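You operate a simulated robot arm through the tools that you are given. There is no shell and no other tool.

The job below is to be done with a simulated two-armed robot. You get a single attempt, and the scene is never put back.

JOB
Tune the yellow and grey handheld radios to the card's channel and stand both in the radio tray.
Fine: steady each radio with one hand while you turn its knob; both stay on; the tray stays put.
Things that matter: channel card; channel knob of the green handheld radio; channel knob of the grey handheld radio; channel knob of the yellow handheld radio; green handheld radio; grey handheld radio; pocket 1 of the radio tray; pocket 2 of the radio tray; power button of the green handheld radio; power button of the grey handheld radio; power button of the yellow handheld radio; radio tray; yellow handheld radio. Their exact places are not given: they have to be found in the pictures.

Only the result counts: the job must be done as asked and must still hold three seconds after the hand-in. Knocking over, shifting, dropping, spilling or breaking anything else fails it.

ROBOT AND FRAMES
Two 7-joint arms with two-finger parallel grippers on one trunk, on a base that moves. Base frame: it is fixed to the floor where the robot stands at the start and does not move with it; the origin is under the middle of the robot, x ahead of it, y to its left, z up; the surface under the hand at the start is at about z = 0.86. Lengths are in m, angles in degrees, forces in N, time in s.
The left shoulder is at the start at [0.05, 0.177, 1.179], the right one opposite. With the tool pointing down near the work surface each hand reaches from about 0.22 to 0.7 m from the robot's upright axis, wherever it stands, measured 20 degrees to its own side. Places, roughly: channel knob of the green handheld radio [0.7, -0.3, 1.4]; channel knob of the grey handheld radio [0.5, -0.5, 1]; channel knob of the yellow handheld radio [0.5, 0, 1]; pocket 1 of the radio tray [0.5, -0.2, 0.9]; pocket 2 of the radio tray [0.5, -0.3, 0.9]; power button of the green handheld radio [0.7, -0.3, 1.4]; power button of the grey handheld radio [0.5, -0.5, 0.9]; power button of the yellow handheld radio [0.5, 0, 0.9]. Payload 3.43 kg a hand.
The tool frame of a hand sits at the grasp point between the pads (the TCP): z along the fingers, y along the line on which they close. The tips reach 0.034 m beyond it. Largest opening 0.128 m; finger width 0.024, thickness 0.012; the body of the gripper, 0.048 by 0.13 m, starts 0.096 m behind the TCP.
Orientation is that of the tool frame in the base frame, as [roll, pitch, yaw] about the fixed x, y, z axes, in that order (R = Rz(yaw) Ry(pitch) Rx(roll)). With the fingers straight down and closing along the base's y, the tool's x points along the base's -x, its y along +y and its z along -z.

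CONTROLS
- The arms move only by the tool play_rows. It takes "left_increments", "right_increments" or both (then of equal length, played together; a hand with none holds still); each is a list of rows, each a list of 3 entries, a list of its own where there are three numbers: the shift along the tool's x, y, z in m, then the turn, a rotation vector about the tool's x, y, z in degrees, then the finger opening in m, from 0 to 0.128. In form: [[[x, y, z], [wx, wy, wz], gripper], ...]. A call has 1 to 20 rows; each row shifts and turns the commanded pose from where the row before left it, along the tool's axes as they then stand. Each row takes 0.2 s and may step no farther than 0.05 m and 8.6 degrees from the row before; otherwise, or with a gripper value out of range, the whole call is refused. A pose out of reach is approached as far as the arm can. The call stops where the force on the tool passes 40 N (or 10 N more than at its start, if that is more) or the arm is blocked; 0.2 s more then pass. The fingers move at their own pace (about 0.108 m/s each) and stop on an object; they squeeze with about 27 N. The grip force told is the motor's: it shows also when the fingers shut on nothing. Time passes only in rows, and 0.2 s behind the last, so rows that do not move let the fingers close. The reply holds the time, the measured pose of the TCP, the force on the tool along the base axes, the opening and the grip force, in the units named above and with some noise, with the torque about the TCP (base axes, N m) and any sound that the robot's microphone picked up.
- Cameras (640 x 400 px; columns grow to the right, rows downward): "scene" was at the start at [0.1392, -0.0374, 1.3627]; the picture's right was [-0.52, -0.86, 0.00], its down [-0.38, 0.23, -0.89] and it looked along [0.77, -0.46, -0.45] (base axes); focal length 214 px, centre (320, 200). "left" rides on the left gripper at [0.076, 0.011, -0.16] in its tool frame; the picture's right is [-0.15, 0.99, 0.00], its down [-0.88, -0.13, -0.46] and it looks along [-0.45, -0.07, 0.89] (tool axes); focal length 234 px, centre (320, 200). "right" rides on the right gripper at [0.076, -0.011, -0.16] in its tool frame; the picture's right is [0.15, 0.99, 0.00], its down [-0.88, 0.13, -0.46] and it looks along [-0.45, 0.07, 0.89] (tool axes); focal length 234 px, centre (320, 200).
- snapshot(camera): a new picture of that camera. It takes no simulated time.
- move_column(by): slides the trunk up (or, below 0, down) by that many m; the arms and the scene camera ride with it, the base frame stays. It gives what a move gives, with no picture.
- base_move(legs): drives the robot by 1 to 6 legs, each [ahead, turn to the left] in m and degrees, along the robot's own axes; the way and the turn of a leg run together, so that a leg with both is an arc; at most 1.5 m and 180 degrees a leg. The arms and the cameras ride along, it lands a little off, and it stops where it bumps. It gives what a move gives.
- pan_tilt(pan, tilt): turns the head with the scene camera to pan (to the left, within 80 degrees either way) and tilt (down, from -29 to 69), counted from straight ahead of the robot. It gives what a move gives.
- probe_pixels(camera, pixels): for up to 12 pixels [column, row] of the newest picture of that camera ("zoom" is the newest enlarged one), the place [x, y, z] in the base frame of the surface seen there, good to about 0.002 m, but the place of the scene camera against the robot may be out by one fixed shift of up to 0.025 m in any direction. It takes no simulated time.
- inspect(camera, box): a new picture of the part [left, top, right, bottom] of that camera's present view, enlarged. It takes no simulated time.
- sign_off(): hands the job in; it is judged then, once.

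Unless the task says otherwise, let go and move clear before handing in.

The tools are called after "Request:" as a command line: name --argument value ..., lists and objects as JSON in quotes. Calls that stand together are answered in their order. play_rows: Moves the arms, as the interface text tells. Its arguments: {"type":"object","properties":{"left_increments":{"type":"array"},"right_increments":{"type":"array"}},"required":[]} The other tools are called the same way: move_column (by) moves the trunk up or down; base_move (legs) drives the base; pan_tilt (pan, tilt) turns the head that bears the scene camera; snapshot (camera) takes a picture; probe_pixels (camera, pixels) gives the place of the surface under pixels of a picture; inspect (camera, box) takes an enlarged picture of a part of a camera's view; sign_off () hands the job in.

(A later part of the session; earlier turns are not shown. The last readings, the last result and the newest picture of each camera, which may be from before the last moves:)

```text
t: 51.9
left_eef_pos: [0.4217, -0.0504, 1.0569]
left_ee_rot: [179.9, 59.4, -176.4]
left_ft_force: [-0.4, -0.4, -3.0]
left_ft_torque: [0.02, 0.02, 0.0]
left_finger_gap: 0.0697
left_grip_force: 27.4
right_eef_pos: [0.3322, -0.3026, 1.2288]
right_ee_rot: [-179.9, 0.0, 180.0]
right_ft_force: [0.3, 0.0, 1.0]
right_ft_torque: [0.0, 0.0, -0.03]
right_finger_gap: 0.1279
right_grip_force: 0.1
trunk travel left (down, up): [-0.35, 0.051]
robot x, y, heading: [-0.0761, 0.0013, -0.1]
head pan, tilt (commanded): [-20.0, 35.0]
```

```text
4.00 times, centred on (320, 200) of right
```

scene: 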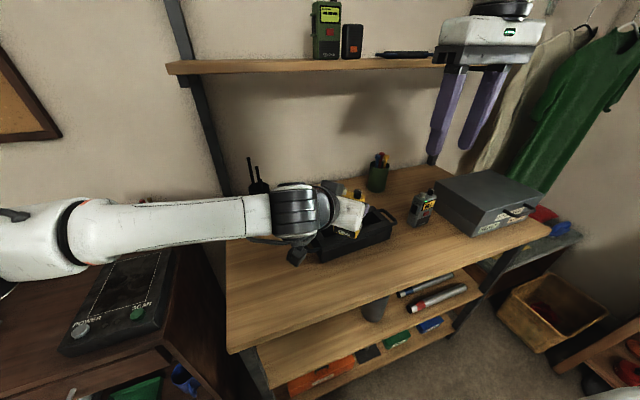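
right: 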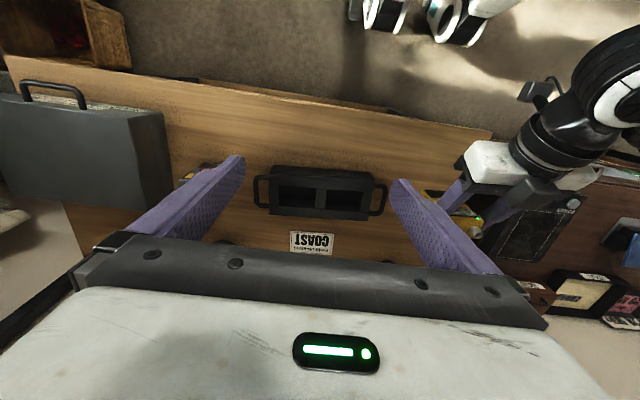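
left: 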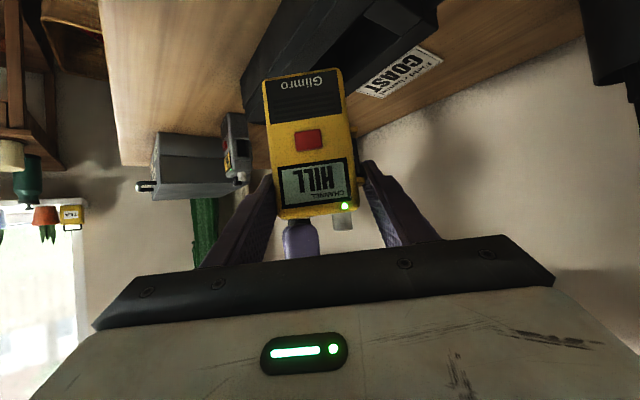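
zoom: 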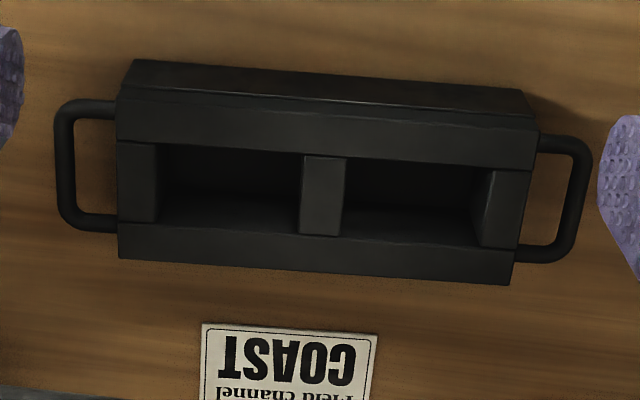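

Now I have a clear view of both pockets. I'll zoom into each for the rim edges.

Request:
inspect --camera "right" --box '[310, 165, 382, 225]'

Request:
probe_pixels --camera "zoom" --pixels '[[250, 155], [460, 180], [250, 345], [430, 365], [165, 200], [165, 290], [545, 220], [530, 320], [300, 330], [500, 220], [220, 250], [300, 250]]'

```text
6.67 times, centred on (346, 195) of right
```

zoom: 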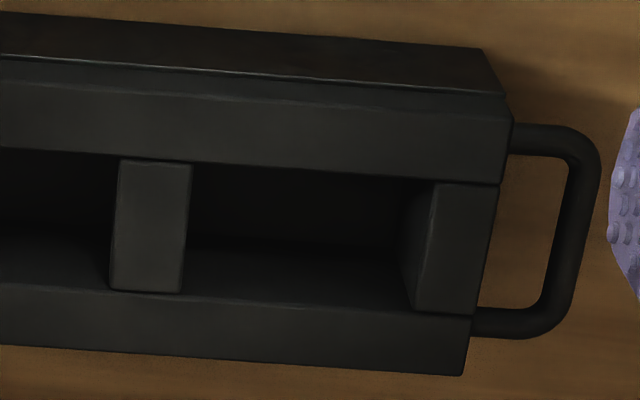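

```text
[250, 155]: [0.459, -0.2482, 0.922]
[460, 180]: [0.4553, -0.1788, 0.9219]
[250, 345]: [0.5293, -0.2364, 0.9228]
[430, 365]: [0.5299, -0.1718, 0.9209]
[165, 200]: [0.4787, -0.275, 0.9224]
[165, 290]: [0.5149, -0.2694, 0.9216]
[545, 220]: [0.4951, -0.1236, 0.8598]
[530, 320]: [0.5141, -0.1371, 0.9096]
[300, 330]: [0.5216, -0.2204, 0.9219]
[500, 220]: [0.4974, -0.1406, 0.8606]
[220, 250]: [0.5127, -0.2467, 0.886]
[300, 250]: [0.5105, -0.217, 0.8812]
```

The tray top is at z≈0.922. I'll probe right at the rim of pocket 1 on all four sides.

Request:
probe_pixels --camera "zoom" --pixels '[[230, 162], [310, 170], [390, 177], [230, 302], [310, 308], [390, 316], [184, 190], [180, 230], [177, 270], [440, 205], [434, 245], [428, 290]]'

Request:
inspect --camera "right" --box '[262, 165, 334, 225]'

```text
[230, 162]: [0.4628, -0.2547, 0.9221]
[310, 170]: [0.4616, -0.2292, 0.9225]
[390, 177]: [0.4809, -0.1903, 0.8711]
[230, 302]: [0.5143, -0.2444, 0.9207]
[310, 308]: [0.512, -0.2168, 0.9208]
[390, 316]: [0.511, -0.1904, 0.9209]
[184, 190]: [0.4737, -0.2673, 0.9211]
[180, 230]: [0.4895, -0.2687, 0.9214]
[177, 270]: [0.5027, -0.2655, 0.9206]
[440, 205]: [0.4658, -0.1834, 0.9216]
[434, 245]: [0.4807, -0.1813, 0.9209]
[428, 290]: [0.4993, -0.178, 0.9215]
```

```text
6.67 times, centred on (298, 195) of right
```

zoom: 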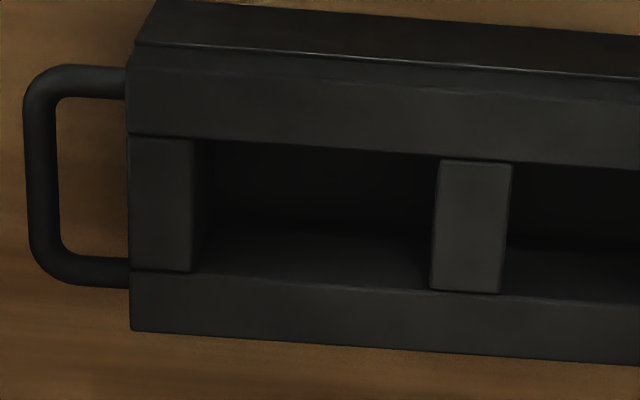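

Pocket 1's rim runs x≈0.463–0.510 and y≈-0.265…-0.183, so its centre is about (0.4865, -0.224). I'll clear the right hand to the right, then bring the yellow radio over pocket 1 at hover height.

Request:
play_rows --right_increments '[[[0, -0.04, -0.01], [0, 0, 0], 0.128], [[0, -0.04, -0.01], [0, 0, 0], 0.1], [[0, -0.03, 0], [0, 0, 0], 0.06], [[0, 0, 0], [0, 0, 0], 0.03]]'

Request:
play_rows --left_increments '[[[-0.005, -0.0442, 0.0084], [0, 0, 0], 0.05], [[-0.005, -0.0442, 0.0084], [0, 0, 0], 0.05], [[-0.005, -0.0442, 0.0084], [0, 0, 0], 0.05], [[-0.005, -0.0442, 0.0084], [0, 0, 0], 0.05], [[0, 0, 0], [0, 0, 0], 0.05], [[0, 0, 0], [0, 0, 0], 0.05]]'

Request:
snapshot --camera "right"

Request:
snapshot --camera "left"

Request:
snapshot --camera "scene"

```text
t: 52.9
left_eef_pos: [0.4208, -0.0496, 1.0581]
left_ee_rot: [180.0, 59.4, -176.5]
left_ft_force: [-0.6, -0.4, -2.6]
left_ft_torque: [-0.05, 0.01, -0.04]
left_finger_gap: 0.0697
left_grip_force: 27.9
right_eef_pos: [0.3321, -0.4143, 1.2487]
right_ee_rot: [-180.0, 0.1, -179.9]
right_ft_force: [-0.3, -0.5, 0.4]
right_ft_torque: [-0.03, 0.03, 0.01]
right_finger_gap: 0.03
right_grip_force: 0.1
trunk travel left (down, up): [-0.35, 0.051]
robot x, y, heading: [-0.0767, 0.0005, -0.2]
head pan, tilt (commanded): [-20.0, 35.0]
```

```text
t: 54.5
left_eef_pos: [0.4901, -0.1561, 1.0629]
left_ee_rot: [-178.7, 59.5, -171.7]
left_ft_force: [-0.1, -0.7, -2.1]
left_ft_torque: [0.03, 0.06, -0.01]
left_finger_gap: 0.0697
left_grip_force: 27.1
left hand out of reach, approached as far as the arm can: row 4
right_eef_pos: [0.3325, -0.4136, 1.2483]
right_ee_rot: [180.0, 0.1, -180.0]
right_ft_force: [0.5, -0.2, -0.1]
right_ft_torque: [-0.02, 0.01, 0.03]
right_finger_gap: 0.03
right_grip_force: 0.0
trunk travel left (down, up): [-0.35, 0.051]
robot x, y, heading: [-0.077, -0.0015, 0.0]
head pan, tilt (commanded): [-20.0, 35.0]
stopped in row 6 (left hand): the arm was blocked; the commanded pose is now the measured one
```

```text
taken
```

right: 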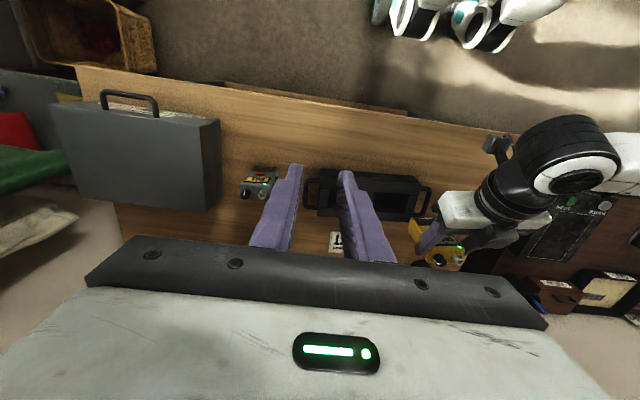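

```text
taken
```

left: 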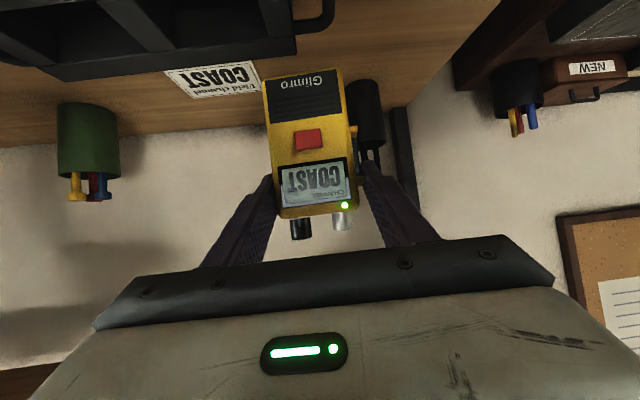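

```text
taken
```

scene: 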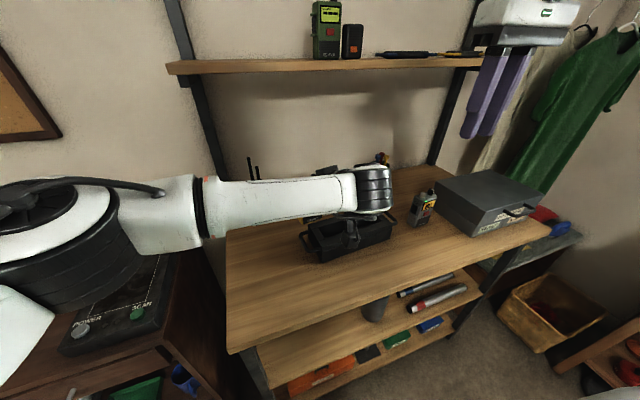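

The left arm is at its limit at y≈-0.156 when facing straight ahead, so it can't reach over pocket 1 from here. I'll draw the radio back a little, then turn the base about 28° to the right so the tray lies in front of the left arm.

Request:
play_rows --left_increments '[[[0.0077, 0.0359, -0.0129], [0, 0, 0], 0.05], [[0.0077, 0.0359, -0.0129], [0, 0, 0], 0.05], [[0.0077, 0.0359, -0.0129], [0, 0, 0], 0.05], [[0, 0, 0], [0, 0, 0], 0.05]]'

Request:
base_move --legs '[[0, -28]]'

Request:
snapshot --camera "scene"

Request:
snapshot --camera "left"

```text
t: 55.5
left_eef_pos: [0.4291, -0.058, 1.0618]
left_ee_rot: [-178.8, 59.6, -172.0]
left_ft_force: [-0.6, 0.5, -2.4]
left_ft_torque: [0.01, 0.06, 0.03]
left_finger_gap: 0.0696
left_grip_force: 26.7
right_eef_pos: [0.3332, -0.4147, 1.2484]
right_ee_rot: [-179.9, 0.0, 180.0]
right_ft_force: [0.4, 1.0, -0.1]
right_ft_torque: [0.02, 0.0, 0.01]
right_finger_gap: 0.0302
right_grip_force: 0.1
trunk travel left (down, up): [-0.35, 0.051]
robot x, y, heading: [-0.0784, -0.0004, 0.1]
head pan, tilt (commanded): [-20.0, 35.0]
```

```text
t: 57.2
left_eef_pos: [0.3475, -0.282, 1.0629]
left_ee_rot: [-178.9, 59.6, 160.7]
left_ft_force: [0.3, 0.2, -4.0]
left_ft_torque: [0.01, 0.0, 0.0]
left_finger_gap: 0.0697
left_grip_force: 27.1
right_eef_pos: [0.0989, -0.5551, 1.2494]
right_ee_rot: [180.0, 0.0, 152.8]
right_ft_force: [-0.6, 0.2, 0.2]
right_ft_torque: [0.03, 0.02, -0.01]
right_finger_gap: 0.0301
right_grip_force: 0.0
trunk travel left (down, up): [-0.35, 0.051]
robot x, y, heading: [-0.0805, -0.002, -27.1]
head pan, tilt (commanded): [-20.0, 35.0]
```

```text
taken
```

scene: 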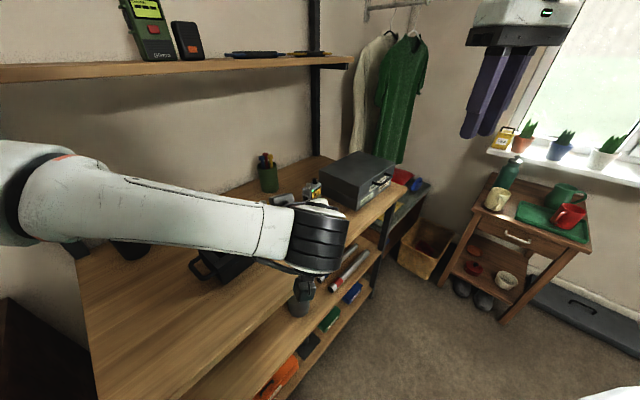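

```text
taken
```

left: 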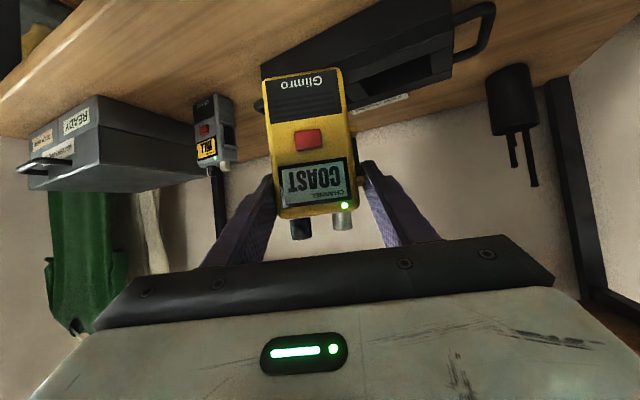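

The turn landed at heading -27.1° and the radio still reads COAST. I'll rotate the left hand to match the tray's orientation (yaw ≈183).

Request:
play_rows --left_increments '[[[0, 0, 0], [-6.8, 0, -3.81], 0.05], [[0, 0, 0], [-6.8, 0, -3.81], 0.05], [[0, 0, 0], [-6.8, 0, -3.81], 0.05], [[0, 0, 0], [0, 0, 0], 0.05]]'

```text
t: 58.2
left_eef_pos: [0.3488, -0.2812, 1.0624]
left_ee_rot: [-179.9, 59.4, -176.6]
left_ft_force: [0.3, 0.2, -2.9]
left_ft_torque: [0.01, 0.03, 0.0]
left_finger_gap: 0.0696
left_grip_force: 26.7
right_eef_pos: [0.0993, -0.5544, 1.2501]
right_ee_rot: [180.0, 0.0, 152.9]
right_ft_force: [0.0, -0.1, -0.3]
right_ft_torque: [0.01, -0.02, 0.03]
right_finger_gap: 0.03
right_grip_force: 0.1
trunk travel left (down, up): [-0.35, 0.051]
robot x, y, heading: [-0.0748, 0.0001, -27.0]
head pan, tilt (commanded): [-20.0, 35.0]
```

Aligned at yaw 183.4. Now I'll move over pocket 1 at hover height and view from the right side.

Request:
play_rows --left_increments '[[[-0.0214, 0.0164, 0.0361], [0, 0, 0], 0.05], [[-0.0214, 0.0164, 0.0361], [0, 0, 0], 0.05], [[-0.0214, 0.0164, 0.0361], [0, 0, 0], 0.05], [[0, 0, 0], [0, 0, 0], 0.05]]'

Request:
snapshot --camera "left"

Request:
snapshot --camera "scene"

```text
t: 59.2
left_eef_pos: [0.4711, -0.2264, 1.0634]
left_ee_rot: [-179.9, 59.4, -176.8]
left_ft_force: [0.2, -0.6, -2.5]
left_ft_torque: [0.0, 0.06, -0.03]
left_finger_gap: 0.0699
left_grip_force: 27.4
right_eef_pos: [0.0978, -0.5548, 1.2487]
right_ee_rot: [-180.0, 0.0, 153.0]
right_ft_force: [-0.9, 0.1, -0.5]
right_ft_torque: [0.02, 0.01, -0.01]
right_finger_gap: 0.0303
right_grip_force: 0.0
trunk travel left (down, up): [-0.35, 0.051]
robot x, y, heading: [-0.0777, -0.003, -26.9]
head pan, tilt (commanded): [-20.0, 35.0]
```

```text
taken
```

left: 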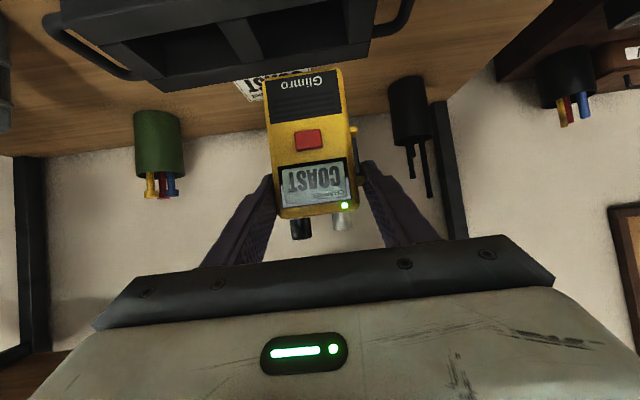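

```text
taken
```

scene: 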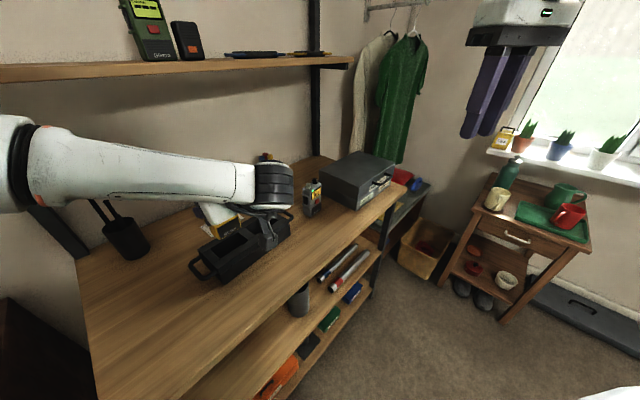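

The hand reaches above pocket 1 now. I'll point the head at the tray and zoom to check radio-to-pocket alignment.

Request:
pan_tilt --pan 5 --tilt 40

Request:
snapshot --camera "scene"

Request:
inspect --camera "left" --box '[220, 40, 400, 240]'

```text
t: 60.1
left_eef_pos: [0.4703, -0.2255, 1.0641]
left_ee_rot: [-179.9, 59.4, -176.8]
left_ft_force: [-1.2, 1.1, -3.2]
left_ft_torque: [0.04, 0.01, 0.01]
left_finger_gap: 0.0698
left_grip_force: 27.4
right_eef_pos: [0.0989, -0.5558, 1.2482]
right_ee_rot: [-180.0, 0.0, 153.0]
right_ft_force: [0.2, -0.3, 1.2]
right_ft_torque: [0.01, -0.03, -0.03]
right_finger_gap: 0.0299
right_grip_force: 0.2
trunk travel left (down, up): [-0.35, 0.051]
robot x, y, heading: [-0.0783, 0.0017, -27.2]
head pan, tilt (commanded): [5.0, 40.0]
```

```text
taken
```

scene: 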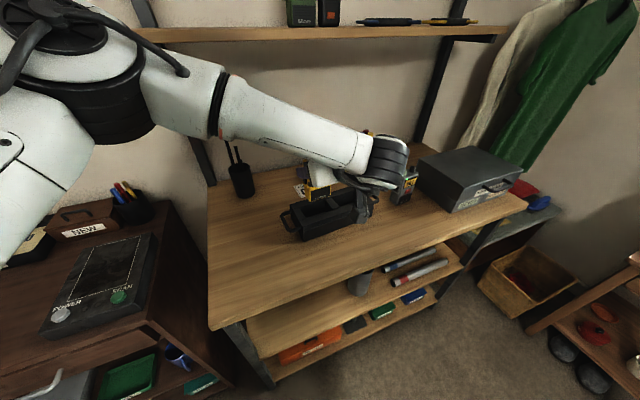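

```text
2.00 times, centred on (310, 140) of left
```

zoom: 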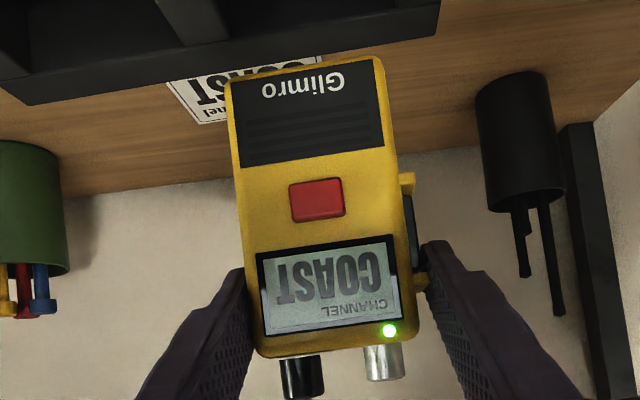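

The scene view is blocked by the arm, but the left camera sees the radio's front face and bottom edge well. I'll probe the face and lower corners, and the tray's rim behind it.

Request:
probe_pixels --camera "zoom" --pixels '[[234, 90], [380, 65], [245, 175], [392, 160], [255, 240], [400, 225], [240, 130], [388, 120], [408, 185], [419, 280], [310, 75], [270, 345]]'

Request:
probe_pixels --camera "left" --pixels '[[200, 65], [170, 85], [370, 58], [340, 45], [240, 45], [370, 40]]'

```text
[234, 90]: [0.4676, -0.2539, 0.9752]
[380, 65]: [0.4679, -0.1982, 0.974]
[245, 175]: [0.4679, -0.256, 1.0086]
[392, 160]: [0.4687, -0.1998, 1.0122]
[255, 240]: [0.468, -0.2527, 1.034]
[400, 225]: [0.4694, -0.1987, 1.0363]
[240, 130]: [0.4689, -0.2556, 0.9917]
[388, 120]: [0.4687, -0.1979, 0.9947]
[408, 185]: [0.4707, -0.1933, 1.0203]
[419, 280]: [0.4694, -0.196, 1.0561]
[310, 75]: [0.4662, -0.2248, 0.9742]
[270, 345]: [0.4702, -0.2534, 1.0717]
```

```text
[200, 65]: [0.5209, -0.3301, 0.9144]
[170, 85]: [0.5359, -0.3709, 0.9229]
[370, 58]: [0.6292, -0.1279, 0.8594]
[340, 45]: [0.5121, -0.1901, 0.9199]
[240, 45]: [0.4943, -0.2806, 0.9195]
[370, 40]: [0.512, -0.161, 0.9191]
```

The radio's face is at x≈0.467 and its body spans y -0.256…-0.1975, which fits inside pocket 1 with about 3 mm spare fore and aft. I'll lower it until its base is just above the tray rim and check again.

Request:
play_rows --left_increments '[[[0.0172, -0.0005, 0.0102], [0, 0, 0], 0.05], [[0.0172, -0.0005, 0.0102], [0, 0, 0], 0.05], [[0, 0, 0], [0, 0, 0], 0.05], [[0, 0, 0], [0, 0, 0], 0.05]]'

Request:
inspect --camera "left" --box '[220, 20, 400, 240]'

Request:
probe_pixels --camera "zoom" --pixels '[[240, 130], [380, 115], [250, 180], [390, 165], [255, 250], [395, 240], [320, 110], [200, 40], [440, 30], [160, 95], [440, 80], [300, 30]]'

```text
t: 61.1
left_eef_pos: [0.4709, -0.2264, 1.0248]
left_ee_rot: [-179.7, 59.4, -176.7]
left_ft_force: [0.2, -0.4, -2.0]
left_ft_torque: [-0.01, 0.03, -0.04]
left_finger_gap: 0.0699
left_grip_force: 26.7
right_eef_pos: [0.0996, -0.5543, 1.2485]
right_ee_rot: [179.9, 0.0, 152.9]
right_ft_force: [-0.1, -0.2, -0.5]
right_ft_torque: [0.01, 0.02, -0.02]
right_finger_gap: 0.0299
right_grip_force: 0.2
trunk travel left (down, up): [-0.35, 0.051]
robot x, y, heading: [-0.0729, 0.0002, -27.2]
head pan, tilt (commanded): [5.0, 40.0]
```

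```text
1.82 times, centred on (310, 130) of left
```

zoom: 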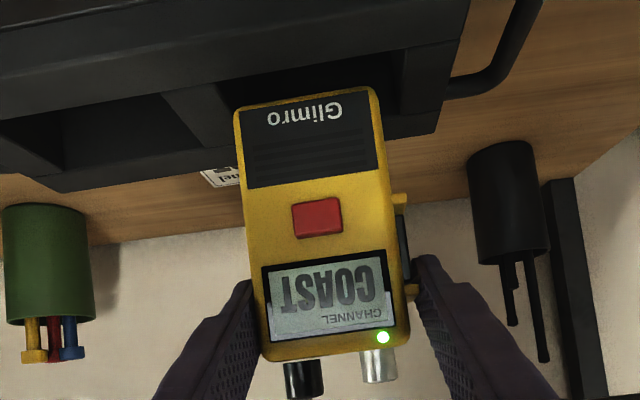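

```text
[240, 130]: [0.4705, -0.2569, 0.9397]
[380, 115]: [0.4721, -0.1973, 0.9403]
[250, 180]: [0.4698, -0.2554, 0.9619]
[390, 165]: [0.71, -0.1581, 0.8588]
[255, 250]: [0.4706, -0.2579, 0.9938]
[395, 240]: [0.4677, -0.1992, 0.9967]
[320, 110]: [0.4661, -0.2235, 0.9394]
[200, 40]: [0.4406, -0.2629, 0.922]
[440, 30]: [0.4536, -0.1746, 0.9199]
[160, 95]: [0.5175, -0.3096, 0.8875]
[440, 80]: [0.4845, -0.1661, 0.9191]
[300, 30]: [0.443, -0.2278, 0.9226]
```

The base of the radio is at z≈0.930, just above the rim. I'll zoom on the bottom edge against the pocket's front lip.

Request:
inspect --camera "left" --box '[250, 20, 390, 108]'

Request:
probe_pixels --camera "zoom" --pixels '[[200, 170], [300, 160], [400, 148], [470, 140], [200, 195], [300, 183], [400, 170], [470, 160], [350, 180], [350, 195], [350, 205], [560, 150]]'

```text
4.55 times, centred on (320, 64) of left
```

zoom: 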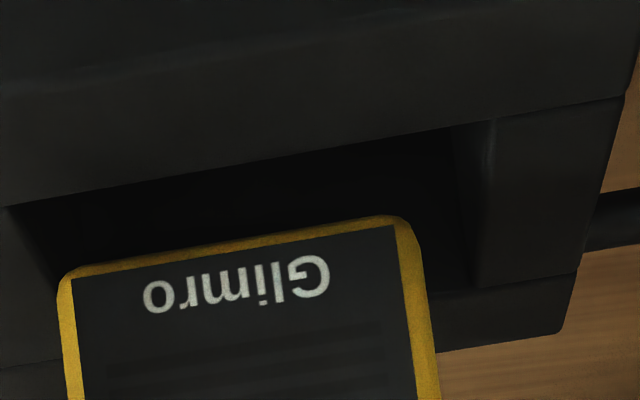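

```text
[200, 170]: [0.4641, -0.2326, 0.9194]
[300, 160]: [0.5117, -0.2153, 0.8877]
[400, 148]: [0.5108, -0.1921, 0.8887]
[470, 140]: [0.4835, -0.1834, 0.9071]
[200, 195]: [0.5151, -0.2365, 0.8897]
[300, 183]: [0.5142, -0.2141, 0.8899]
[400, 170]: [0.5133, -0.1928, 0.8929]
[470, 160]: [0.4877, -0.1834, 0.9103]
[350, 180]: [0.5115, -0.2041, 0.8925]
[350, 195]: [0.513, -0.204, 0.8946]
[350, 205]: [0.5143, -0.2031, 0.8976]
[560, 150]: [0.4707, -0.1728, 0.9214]
```

The pocket's inner faces are at x≈0.464 and 0.5135; the radio needs about 1.5 mm more forward to be centred. I'll shift that and lower gently into the pocket.

Request:
play_rows --left_increments '[[[-0.0008, 0, 0.0013], [0, 0, 0], 0.05], [[0.0052, 0, 0.0031], [0, 0, 0], 0.05], [[0.0052, 0, 0.0031], [0, 0, 0], 0.05], [[0.0052, 0, 0.0031], [0, 0, 0], 0.05], [[0.0052, 0, 0.0031], [0, 0, 0], 0.05], [[0, 0, 0], [0, 0, 0], 0.05]]'

Request:
inspect --camera "left" --box '[230, 10, 400, 116]'

```text
t: 62.5
left_eef_pos: [0.4722, -0.228, 0.9971]
left_ee_rot: [-179.8, 59.4, -176.7]
left_ft_force: [-0.6, -0.7, -1.8]
left_ft_torque: [0.0, 0.05, -0.03]
left_finger_gap: 0.0699
left_grip_force: 26.9
right_eef_pos: [0.0987, -0.5547, 1.2488]
right_ee_rot: [179.9, -0.1, 152.9]
right_ft_force: [0.5, -0.1, 0.1]
right_ft_torque: [0.0, 0.01, 0.01]
right_finger_gap: 0.0303
right_grip_force: 0.0
trunk travel left (down, up): [-0.35, 0.051]
robot x, y, heading: [-0.0802, 0.003, -27.1]
head pan, tilt (commanded): [5.0, 40.0]
```

```text
3.76 times, centred on (315, 63) of left
```

zoom: 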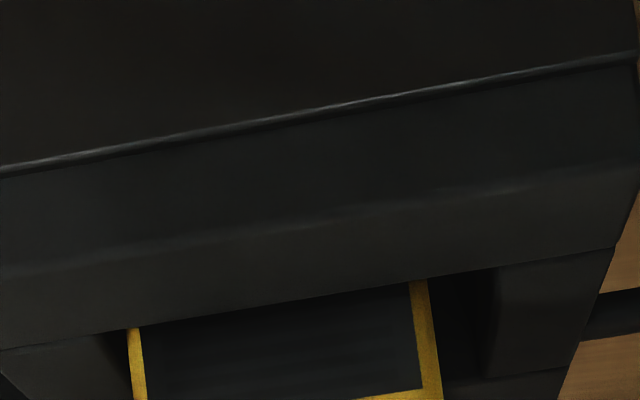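

The radio is 2 cm into the pocket with no contact force. I'll keep lowering.

Request:
play_rows --left_increments '[[[0.0052, 0, 0.0031], [0, 0, 0], 0.05], [[0.0052, 0, 0.0031], [0, 0, 0], 0.05], [[0.0052, 0, 0.0031], [0, 0, 0], 0.05], [[0.0052, 0, 0.0031], [0, 0, 0], 0.05], [[0, 0, 0], [0, 0, 0], 0.05]]'

Request:
inspect --camera "left" --box '[220, 20, 400, 240]'

```text
t: 63.7
left_eef_pos: [0.4721, -0.2271, 0.974]
left_ee_rot: [-179.8, 59.4, -176.8]
left_ft_force: [-0.1, 0.1, -2.9]
left_ft_torque: [0.03, 0.06, 0.0]
left_finger_gap: 0.0695
left_grip_force: 26.6
right_eef_pos: [0.0987, -0.5548, 1.249]
right_ee_rot: [-180.0, 0.0, 152.9]
right_ft_force: [-0.1, 0.9, -0.7]
right_ft_torque: [0.03, -0.01, 0.0]
right_finger_gap: 0.0299
right_grip_force: 0.0
trunk travel left (down, up): [-0.35, 0.051]
robot x, y, heading: [-0.078, -0.0014, -27.2]
head pan, tilt (commanded): [5.0, 40.0]
```

```text
1.82 times, centred on (310, 130) of left
```

zoom: 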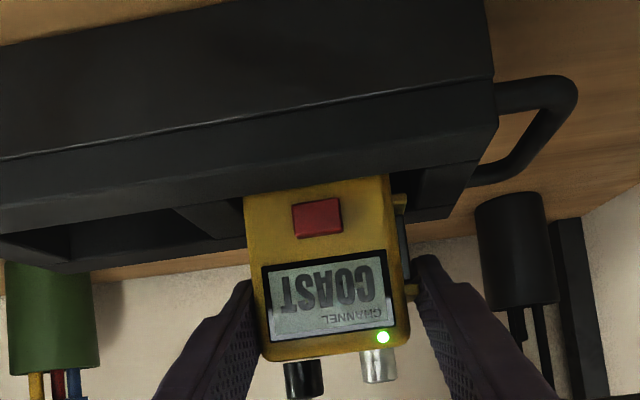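

COAST still showing and no contact; the base is at about z=0.880. I'll continue down in smaller steps to the pocket floor.

Request:
play_rows --left_increments '[[[0.0034, 0, 0.002], [0, 0, 0], 0.05], [[0.0034, 0, 0.002], [0, 0, 0], 0.05], [[0.0026, 0, 0.0015], [0, 0, 0], 0.05], [[0, 0, 0], [0, 0, 0], 0.05]]'

```text
t: 64.7
left_eef_pos: [0.4715, -0.2275, 0.9679]
left_ee_rot: [-179.4, 59.9, -176.4]
left_ft_force: [-1.6, -0.8, 17.9]
left_ft_torque: [0.43, 0.14, 0.08]
left_finger_gap: 0.0698
left_grip_force: 26.8
right_eef_pos: [0.096, -0.5559, 1.2499]
right_ee_rot: [180.0, 0.1, 152.9]
right_ft_force: [0.0, -0.5, 0.2]
right_ft_torque: [-0.01, -0.01, 0.02]
right_finger_gap: 0.0299
right_grip_force: 0.0
trunk travel left (down, up): [-0.35, 0.051]
robot x, y, heading: [-0.0789, -0.0003, -27.2]
head pan, tilt (commanded): [5.0, 40.0]
```

Contact at z≈0.968 means the base is on the pocket floor (≈0.872). I'll ease the 18 N downward press before letting go.

Request:
play_rows --left_increments '[[[-0.003, 0, -0.0018], [0, 0, 0], 0.05], [[0, 0, 0], [0, 0, 0], 0.05]]'

Request:
inspect --camera "left" --box '[220, 20, 400, 240]'

Request:
probe_pixels --camera "zoom" --pixels '[[255, 210], [385, 200], [258, 260], [395, 250], [262, 340], [395, 325], [240, 185], [380, 165], [315, 220]]'

```text
t: 65.3
left_eef_pos: [0.4719, -0.2277, 0.9684]
left_ee_rot: [-179.7, 59.6, -176.6]
left_ft_force: [2.5, -3.1, 11.7]
left_ft_torque: [-0.05, -0.66, -0.12]
left_finger_gap: 0.0697
left_grip_force: 26.9
right_eef_pos: [0.0984, -0.5557, 1.2511]
right_ee_rot: [-179.9, 0.1, 152.9]
right_ft_force: [-0.3, 0.2, 0.3]
right_ft_torque: [-0.03, -0.01, 0.0]
right_finger_gap: 0.0302
right_grip_force: 0.1
trunk travel left (down, up): [-0.35, 0.051]
robot x, y, heading: [-0.0807, 0.0021, -27.1]
head pan, tilt (commanded): [5.0, 40.0]
```

```text
1.82 times, centred on (310, 130) of left
```

zoom: 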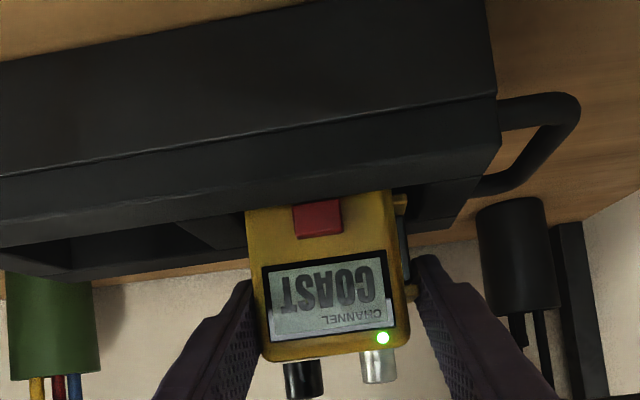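

```text
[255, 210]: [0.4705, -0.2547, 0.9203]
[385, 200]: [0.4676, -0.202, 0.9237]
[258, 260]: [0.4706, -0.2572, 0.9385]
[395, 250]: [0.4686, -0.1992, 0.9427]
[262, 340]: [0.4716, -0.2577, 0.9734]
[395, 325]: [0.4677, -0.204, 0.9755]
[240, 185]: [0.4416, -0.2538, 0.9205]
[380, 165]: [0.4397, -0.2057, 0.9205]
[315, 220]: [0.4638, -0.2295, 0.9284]
```

The radio sits on the pocket floor, its red button just above the rim, COAST and LED green. I'll unload a little more, open the fingers, and withdraw backwards along the fingers.

Request:
play_rows --left_increments '[[[-0.0015, 0, -0.0009], [0, 0, 0], 0.05], [[0, 0, 0], [0, 0, 0], 0.066], [[0, 0, 0], [0, 0, 0], 0.072], [[0, 0, 0], [0, 0, 0], 0.08], [[0, 0, 0], [0, 0, 0], 0.088], [[0, 0, 0], [0, 0, 0], 0.09]]'

Request:
inspect --camera "left" --box '[220, 20, 400, 240]'

```text
t: 66.7
left_eef_pos: [0.4708, -0.2263, 0.9692]
left_ee_rot: [-179.8, 59.4, -176.8]
left_ft_force: [0.3, 0.1, -0.7]
left_ft_torque: [-0.02, 0.0, 0.01]
left_finger_gap: 0.0901
left_grip_force: 0.0
right_eef_pos: [0.0989, -0.555, 1.2491]
right_ee_rot: [179.9, 0.0, 152.9]
right_ft_force: [0.4, 0.4, -1.2]
right_ft_torque: [0.0, -0.03, 0.01]
right_finger_gap: 0.03
right_grip_force: 0.1
trunk travel left (down, up): [-0.35, 0.051]
robot x, y, heading: [-0.0798, 0.0031, -27.2]
head pan, tilt (commanded): [5.0, 40.0]
```

```text
1.82 times, centred on (310, 130) of left
```

zoom: 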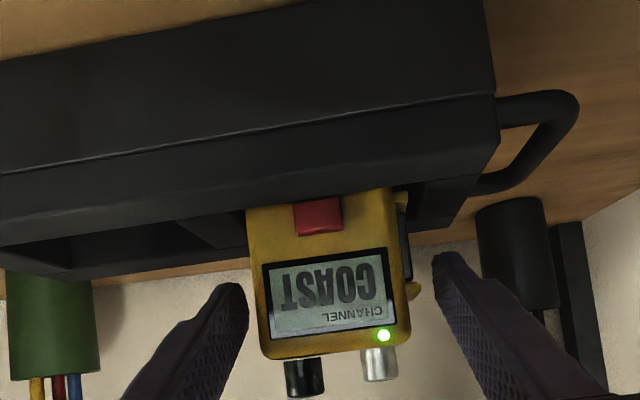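

The yellow radio stands free in pocket 1, COAST and green LED. I'll withdraw the left hand.

Request:
play_rows --left_increments '[[[0, 0, -0.02], [0, 0, 0], 0.09], [[0, 0, -0.03], [0, 0, 0], 0.09], [[0, 0, -0.04], [0, 0, 0], 0.09], [[-0.02, 0.02, -0.03], [0, 0, 0], 0.09], [[-0.03, 0.03, -0.02], [0, 0, 0], 0.09], [[0, 0, 0], [0, 0, 0], 0.09]]'

Request:
snapshot --camera "left"

Request:
snapshot --camera "scene"

```text
t: 68.1
left_eef_pos: [0.3764, -0.1801, 1.0851]
left_ee_rot: [-179.8, 59.5, -176.7]
left_ft_force: [-0.3, -0.3, -0.1]
left_ft_torque: [-0.01, 0.04, 0.02]
left_finger_gap: 0.09
left_grip_force: 0.1
right_eef_pos: [0.0988, -0.5566, 1.2485]
right_ee_rot: [-180.0, 0.0, 152.8]
right_ft_force: [-0.3, 0.9, 0.1]
right_ft_torque: [0.01, 0.03, -0.02]
right_finger_gap: 0.0299
right_grip_force: 0.1
trunk travel left (down, up): [-0.35, 0.051]
robot x, y, heading: [-0.0811, -0.0012, -27.1]
head pan, tilt (commanded): [5.0, 40.0]
```

```text
taken
```

left: 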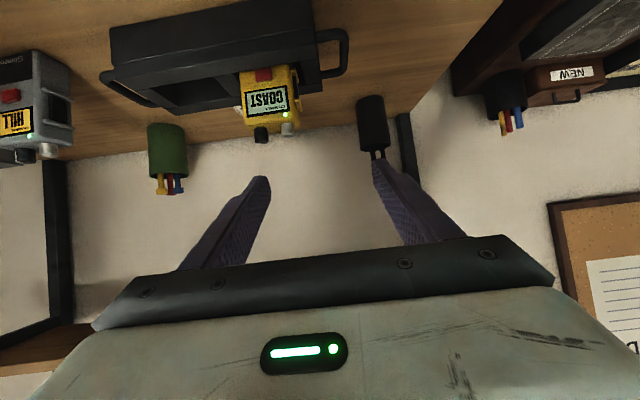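

```text
taken
```

scene: 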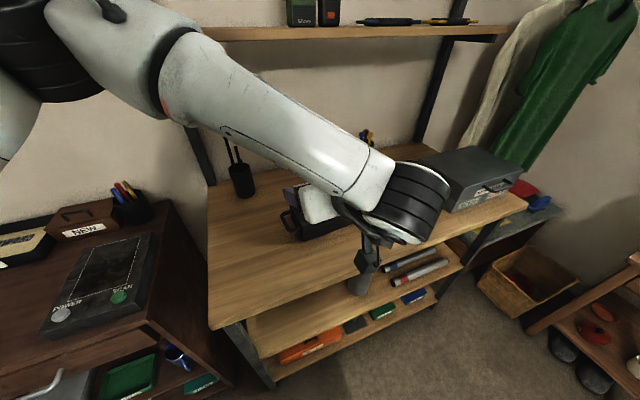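

The yellow radio is done and undisturbed (COAST at left-view (266,100)). For the grey one I'll turn the base back to face the bench, then use the right hand to hold and the left hand to turn.

Request:
play_rows --left_increments '[[[-0.035, 0, -0.02], [0, 0, 0], 0.09], [[-0.035, 0, -0.02], [0, 0, 0], 0.09], [[0, 0, 0], [0, 0, 0], 0.09]]'

Request:
base_move --legs '[[0, 27]]'

Request:
pan_tilt --pan -35 --tilt 32

Request:
snapshot --camera "scene"

```text
t: 68.9
left_eef_pos: [0.3756, -0.1822, 1.1624]
left_ee_rot: [-179.8, 59.4, -176.8]
left_ft_force: [0.0, 0.3, -0.3]
left_ft_torque: [-0.02, -0.02, -0.02]
left_finger_gap: 0.09
left_grip_force: 0.0
right_eef_pos: [0.098, -0.5559, 1.2489]
right_ee_rot: [179.9, 0.0, 152.9]
right_ft_force: [0.4, -0.5, -0.4]
right_ft_torque: [0.0, 0.03, 0.03]
right_finger_gap: 0.0301
right_grip_force: 0.0
trunk travel left (down, up): [-0.35, 0.051]
robot x, y, heading: [-0.075, 0.0001, -27.3]
head pan, tilt (commanded): [5.0, 40.0]
```

```text
t: 70.7
left_eef_pos: [0.4072, 0.0476, 1.1627]
left_ee_rot: [-179.8, 59.3, -149.3]
left_ft_force: [-0.8, -0.8, 0.6]
left_ft_torque: [0.0, -0.02, -0.01]
left_finger_gap: 0.0905
left_grip_force: 0.0
right_eef_pos: [0.3348, -0.4107, 1.2484]
right_ee_rot: [180.0, -0.1, -179.6]
right_ft_force: [0.3, 0.5, -0.3]
right_ft_torque: [0.02, -0.01, 0.0]
right_finger_gap: 0.0303
right_grip_force: 0.2
trunk travel left (down, up): [-0.35, 0.051]
robot x, y, heading: [-0.0798, 0.0034, 0.3]
head pan, tilt (commanded): [5.0, 40.0]
```

```text
t: 71.8
left_eef_pos: [0.4077, 0.0478, 1.1627]
left_ee_rot: [-179.8, 59.4, -149.2]
left_ft_force: [-1.0, -0.8, 0.2]
left_ft_torque: [0.02, 0.02, -0.01]
left_finger_gap: 0.0902
left_grip_force: 0.0
right_eef_pos: [0.3345, -0.4112, 1.2488]
right_ee_rot: [180.0, -0.1, -179.6]
right_ft_force: [0.1, 0.3, 0.3]
right_ft_torque: [0.01, 0.02, 0.01]
right_finger_gap: 0.03
right_grip_force: 0.1
trunk travel left (down, up): [-0.35, 0.051]
robot x, y, heading: [-0.0788, -0.0007, 0.8]
head pan, tilt (commanded): [-35.0, 32.0]
```

```text
taken
```

scene: 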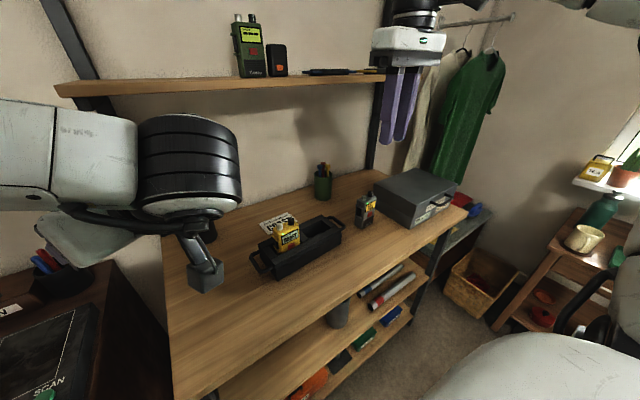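

Yellow sits well in pocket 1. Now I'll look at the grey radio and the toolbox beside it from the right wrist camera.

Request:
snapshot --camera "right"

Request:
inspect --camera "right" --box '[190, 130, 310, 220]'

```text
taken
```

right: 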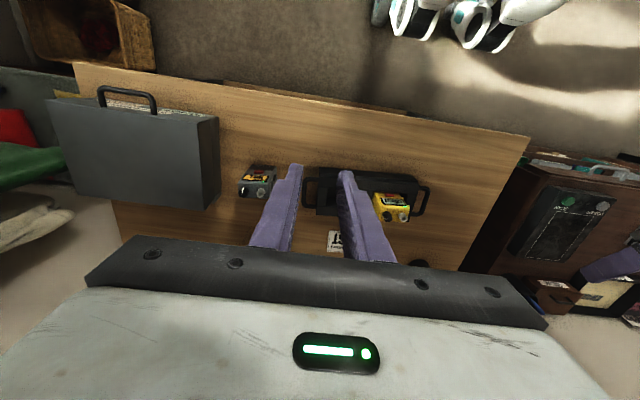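

```text
4.44 times, centred on (250, 175) of right
```

zoom: 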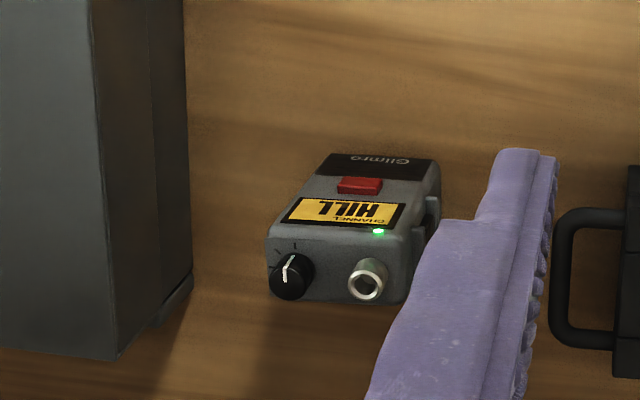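

I'll tilt the right hand to 60° while moving it in front of the grey radio, still high.

Request:
play_rows --right_increments '[[[-0.025, -0.02, 0], [0, -7.5, 0], 0.06], [[-0.025, -0.02, 0], [0, -7.5, 0], 0.08], [[0, -0.02, 0.01], [0, -7.5, 0], 0.1], [[0, -0.02, 0.01], [0, -7.5, 0], 0.1], [[0, -0.02, 0.01], [0, -7.5, 0], 0.1], [[0, 0, 0.01], [0, -7.5, 0], 0.1], [[0, 0, 0], [0, -7.5, 0], 0.1], [[0, 0, 0], [0, -7.0, 0], 0.1], [[0, 0, 0], [0, 0, 0], 0.1]]'

Request:
snapshot --camera "right"

Request:
snapshot --camera "scene"

```text
t: 73.8
left_eef_pos: [0.407, 0.0475, 1.1626]
left_ee_rot: [-179.7, 59.4, -149.1]
left_ft_force: [-0.5, 0.1, 0.2]
left_ft_torque: [-0.02, 0.0, -0.01]
left_finger_gap: 0.0899
left_grip_force: 0.0
right_eef_pos: [0.4025, -0.5113, 1.2167]
right_ee_rot: [-179.9, 59.6, -179.6]
right_ft_force: [-0.3, -0.4, 0.0]
right_ft_torque: [0.0, 0.01, -0.03]
right_finger_gap: 0.0999
right_grip_force: 0.1
trunk travel left (down, up): [-0.35, 0.051]
robot x, y, heading: [-0.0778, 0.0018, 0.5]
head pan, tilt (commanded): [-35.0, 32.0]
```

```text
taken
```

right: 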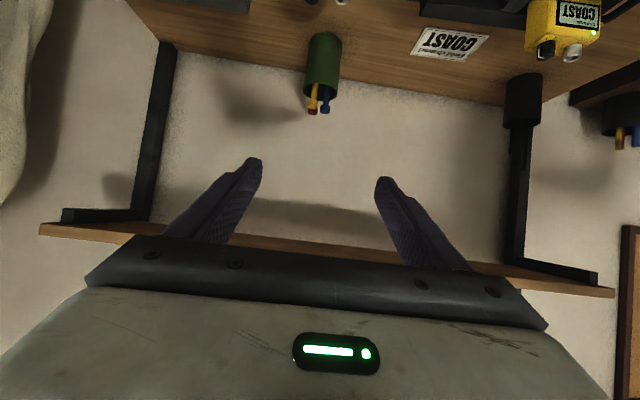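

```text
taken
```

scene: 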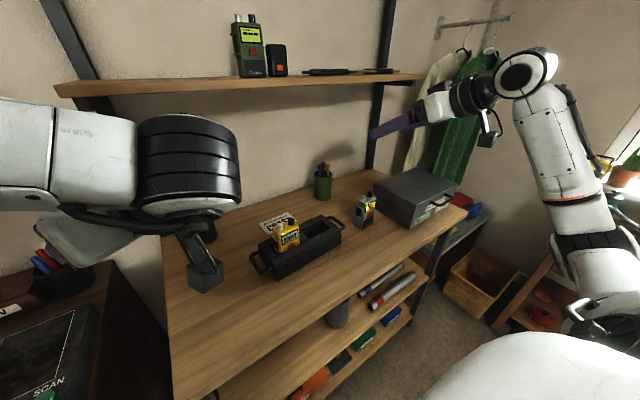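

The right hand reached the 60° tilt cleanly. I'll lower it in front of the grey radio to look at it straight on.

Request:
play_rows --right_increments '[[[0.0425, 0, 0.0135], [0, 0, 0], 0.1], [[0.0425, 0, 0.0135], [0, 0, 0], 0.1], [[0.0425, 0, 0.0135], [0, 0, 0], 0.1], [[0.0425, 0, 0.0135], [0, 0, 0], 0.1], [[0.0425, 0, 0.0135], [0, 0, 0], 0.1], [[0, 0, 0], [0, 0, 0], 0.1]]'

Request:
snapshot --camera "right"

Request:
inspect --camera "right" --box '[200, 60, 400, 200]'

```text
t: 75.2
left_eef_pos: [0.4073, 0.0474, 1.163]
left_ee_rot: [-179.8, 59.5, -149.2]
left_ft_force: [0.7, -0.2, -0.2]
left_ft_torque: [0.0, 0.0, 0.0]
left_finger_gap: 0.0902
left_grip_force: 0.0
right_eef_pos: [0.3557, -0.5085, 0.9974]
right_ee_rot: [-179.9, 59.5, -179.5]
right_ft_force: [-0.2, 0.3, -0.1]
right_ft_torque: [-0.02, 0.02, 0.0]
right_finger_gap: 0.1001
right_grip_force: 0.0
trunk travel left (down, up): [-0.35, 0.051]
robot x, y, heading: [-0.0788, -0.0018, 0.3]
head pan, tilt (commanded): [-35.0, 32.0]
```

```text
taken
```

right: 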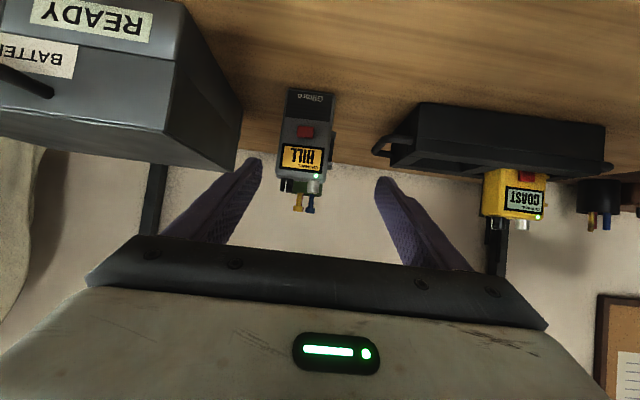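

```text
2.86 times, centred on (300, 130) of right
```

zoom: 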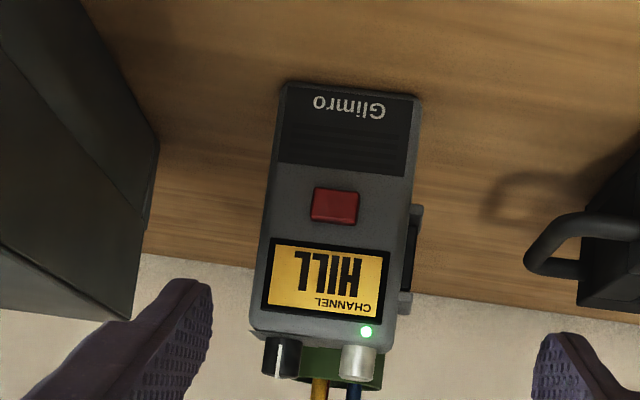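

Clear front view of the grey radio. I'll probe its face, sides, clip and the toolbox edge.

Request:
probe_pixels --camera "zoom" --pixels '[[278, 130], [405, 140], [268, 210], [400, 220], [260, 310], [392, 320], [405, 300], [415, 212], [410, 260], [145, 180], [135, 270], [285, 355]]'

Request:
probe_pixels --camera "right" --pixels '[[235, 145], [240, 130], [232, 165], [378, 150], [290, 187], [313, 188], [300, 90], [224, 150]]'

```text
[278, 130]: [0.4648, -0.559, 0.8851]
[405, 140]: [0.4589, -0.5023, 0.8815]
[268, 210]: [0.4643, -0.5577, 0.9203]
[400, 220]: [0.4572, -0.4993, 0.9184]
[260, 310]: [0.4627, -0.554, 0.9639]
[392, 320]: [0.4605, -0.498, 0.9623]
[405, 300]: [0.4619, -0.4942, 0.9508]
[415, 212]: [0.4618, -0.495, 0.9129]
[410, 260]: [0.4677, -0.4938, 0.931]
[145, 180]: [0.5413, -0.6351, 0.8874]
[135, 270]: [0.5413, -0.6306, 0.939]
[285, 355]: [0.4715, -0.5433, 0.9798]
```

```text
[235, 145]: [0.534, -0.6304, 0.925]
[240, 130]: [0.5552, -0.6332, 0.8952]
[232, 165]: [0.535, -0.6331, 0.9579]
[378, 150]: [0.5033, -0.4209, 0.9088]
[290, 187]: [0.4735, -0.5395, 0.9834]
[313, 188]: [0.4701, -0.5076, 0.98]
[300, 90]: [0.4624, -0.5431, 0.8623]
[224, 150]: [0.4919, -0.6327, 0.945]
```

The grey radio is yawed about +6°, body y -0.558…-0.499 with clip to about -0.491; the toolbox edge is at y≈-0.632, which leaves finger room. I'll move to a pre-grasp aligned with it.

Request:
play_rows --right_increments '[[[0.0069, -0.0112, 0.03], [0, 0, 0], 0.1], [[0.0069, -0.0112, 0.03], [-4.74, 0, -2.8], 0.1], [[0, 0, 0], [0, 0, 0], 0.1], [[0, 0, 0], [0, 0, 0], 0.1]]'

Request:
inspect --camera "right" --box '[200, 60, 440, 240]'

```text
t: 76.2
left_eef_pos: [0.4073, 0.0473, 1.1624]
left_ee_rot: [-179.7, 59.4, -149.2]
left_ft_force: [0.1, -1.2, 0.0]
left_ft_torque: [0.01, -0.01, -0.01]
left_finger_gap: 0.0901
left_grip_force: 0.0
right_eef_pos: [0.3976, -0.5348, 0.9582]
right_ee_rot: [-180.0, 59.5, -174.1]
right_ft_force: [1.1, -0.2, 1.1]
right_ft_torque: [-0.01, 0.02, 0.01]
right_finger_gap: 0.1001
right_grip_force: 0.1
trunk travel left (down, up): [-0.35, 0.051]
robot x, y, heading: [-0.0776, -0.0036, 0.5]
head pan, tilt (commanded): [-35.0, 32.0]
```

```text
2.22 times, centred on (320, 150) of right
```

zoom: 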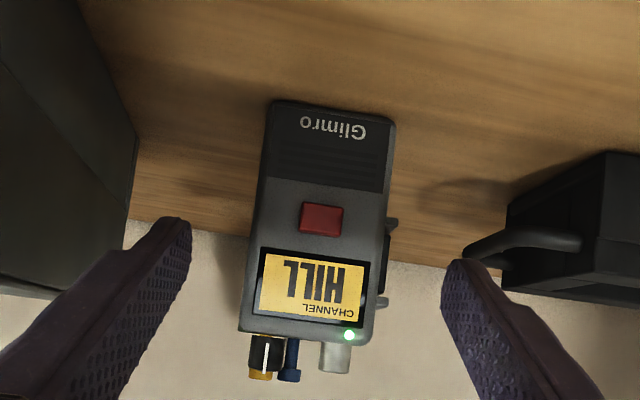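

Well centred between the open fingers. I'll advance around the grey radio.

Request:
play_rows --right_increments '[[[-0.0106, 0.0013, 0.0201], [0, 0, 0], 0.1], [[-0.0106, 0.0013, 0.0201], [0, 0, 0], 0.1], [[-0.0106, 0.0012, 0.0201], [0, 0, 0], 0.1], [[0, 0, 0], [0, 0, 0], 0.1], [[0, 0, 0], [0, 0, 0], 0.09]]'

Request:
inspect --camera "right" --box '[200, 60, 440, 240]'

Request:
probe_pixels --camera "zoom" --pixels '[[245, 160], [370, 170], [235, 230], [360, 240], [310, 200], [365, 260], [372, 220]]'

```text
t: 77.4
left_eef_pos: [0.4069, 0.047, 1.1619]
left_ee_rot: [-179.8, 59.4, -149.1]
left_ft_force: [0.6, -0.5, 0.5]
left_ft_torque: [-0.01, 0.02, -0.01]
left_finger_gap: 0.09
left_grip_force: 0.1
right_eef_pos: [0.4647, -0.5212, 0.9552]
right_ee_rot: [-179.9, 59.5, -174.2]
right_ft_force: [0.0, -0.1, 0.3]
right_ft_torque: [-0.02, 0.0, 0.01]
right_finger_gap: 0.0901
right_grip_force: 0.1
trunk travel left (down, up): [-0.35, 0.051]
robot x, y, heading: [-0.0763, -0.0005, 0.4]
head pan, tilt (commanded): [-35.0, 32.0]
```

```text
2.22 times, centred on (320, 150) of right
```

zoom: 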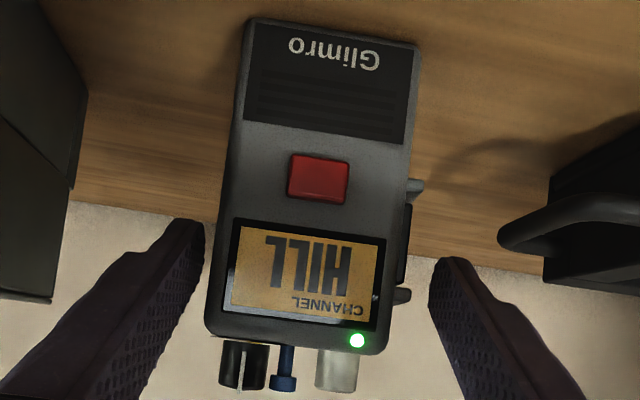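

```text
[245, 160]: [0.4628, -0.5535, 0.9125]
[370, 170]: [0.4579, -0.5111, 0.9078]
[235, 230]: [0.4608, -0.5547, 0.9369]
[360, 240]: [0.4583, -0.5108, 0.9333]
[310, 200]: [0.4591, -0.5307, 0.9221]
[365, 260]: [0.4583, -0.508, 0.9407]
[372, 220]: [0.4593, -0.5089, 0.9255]
```

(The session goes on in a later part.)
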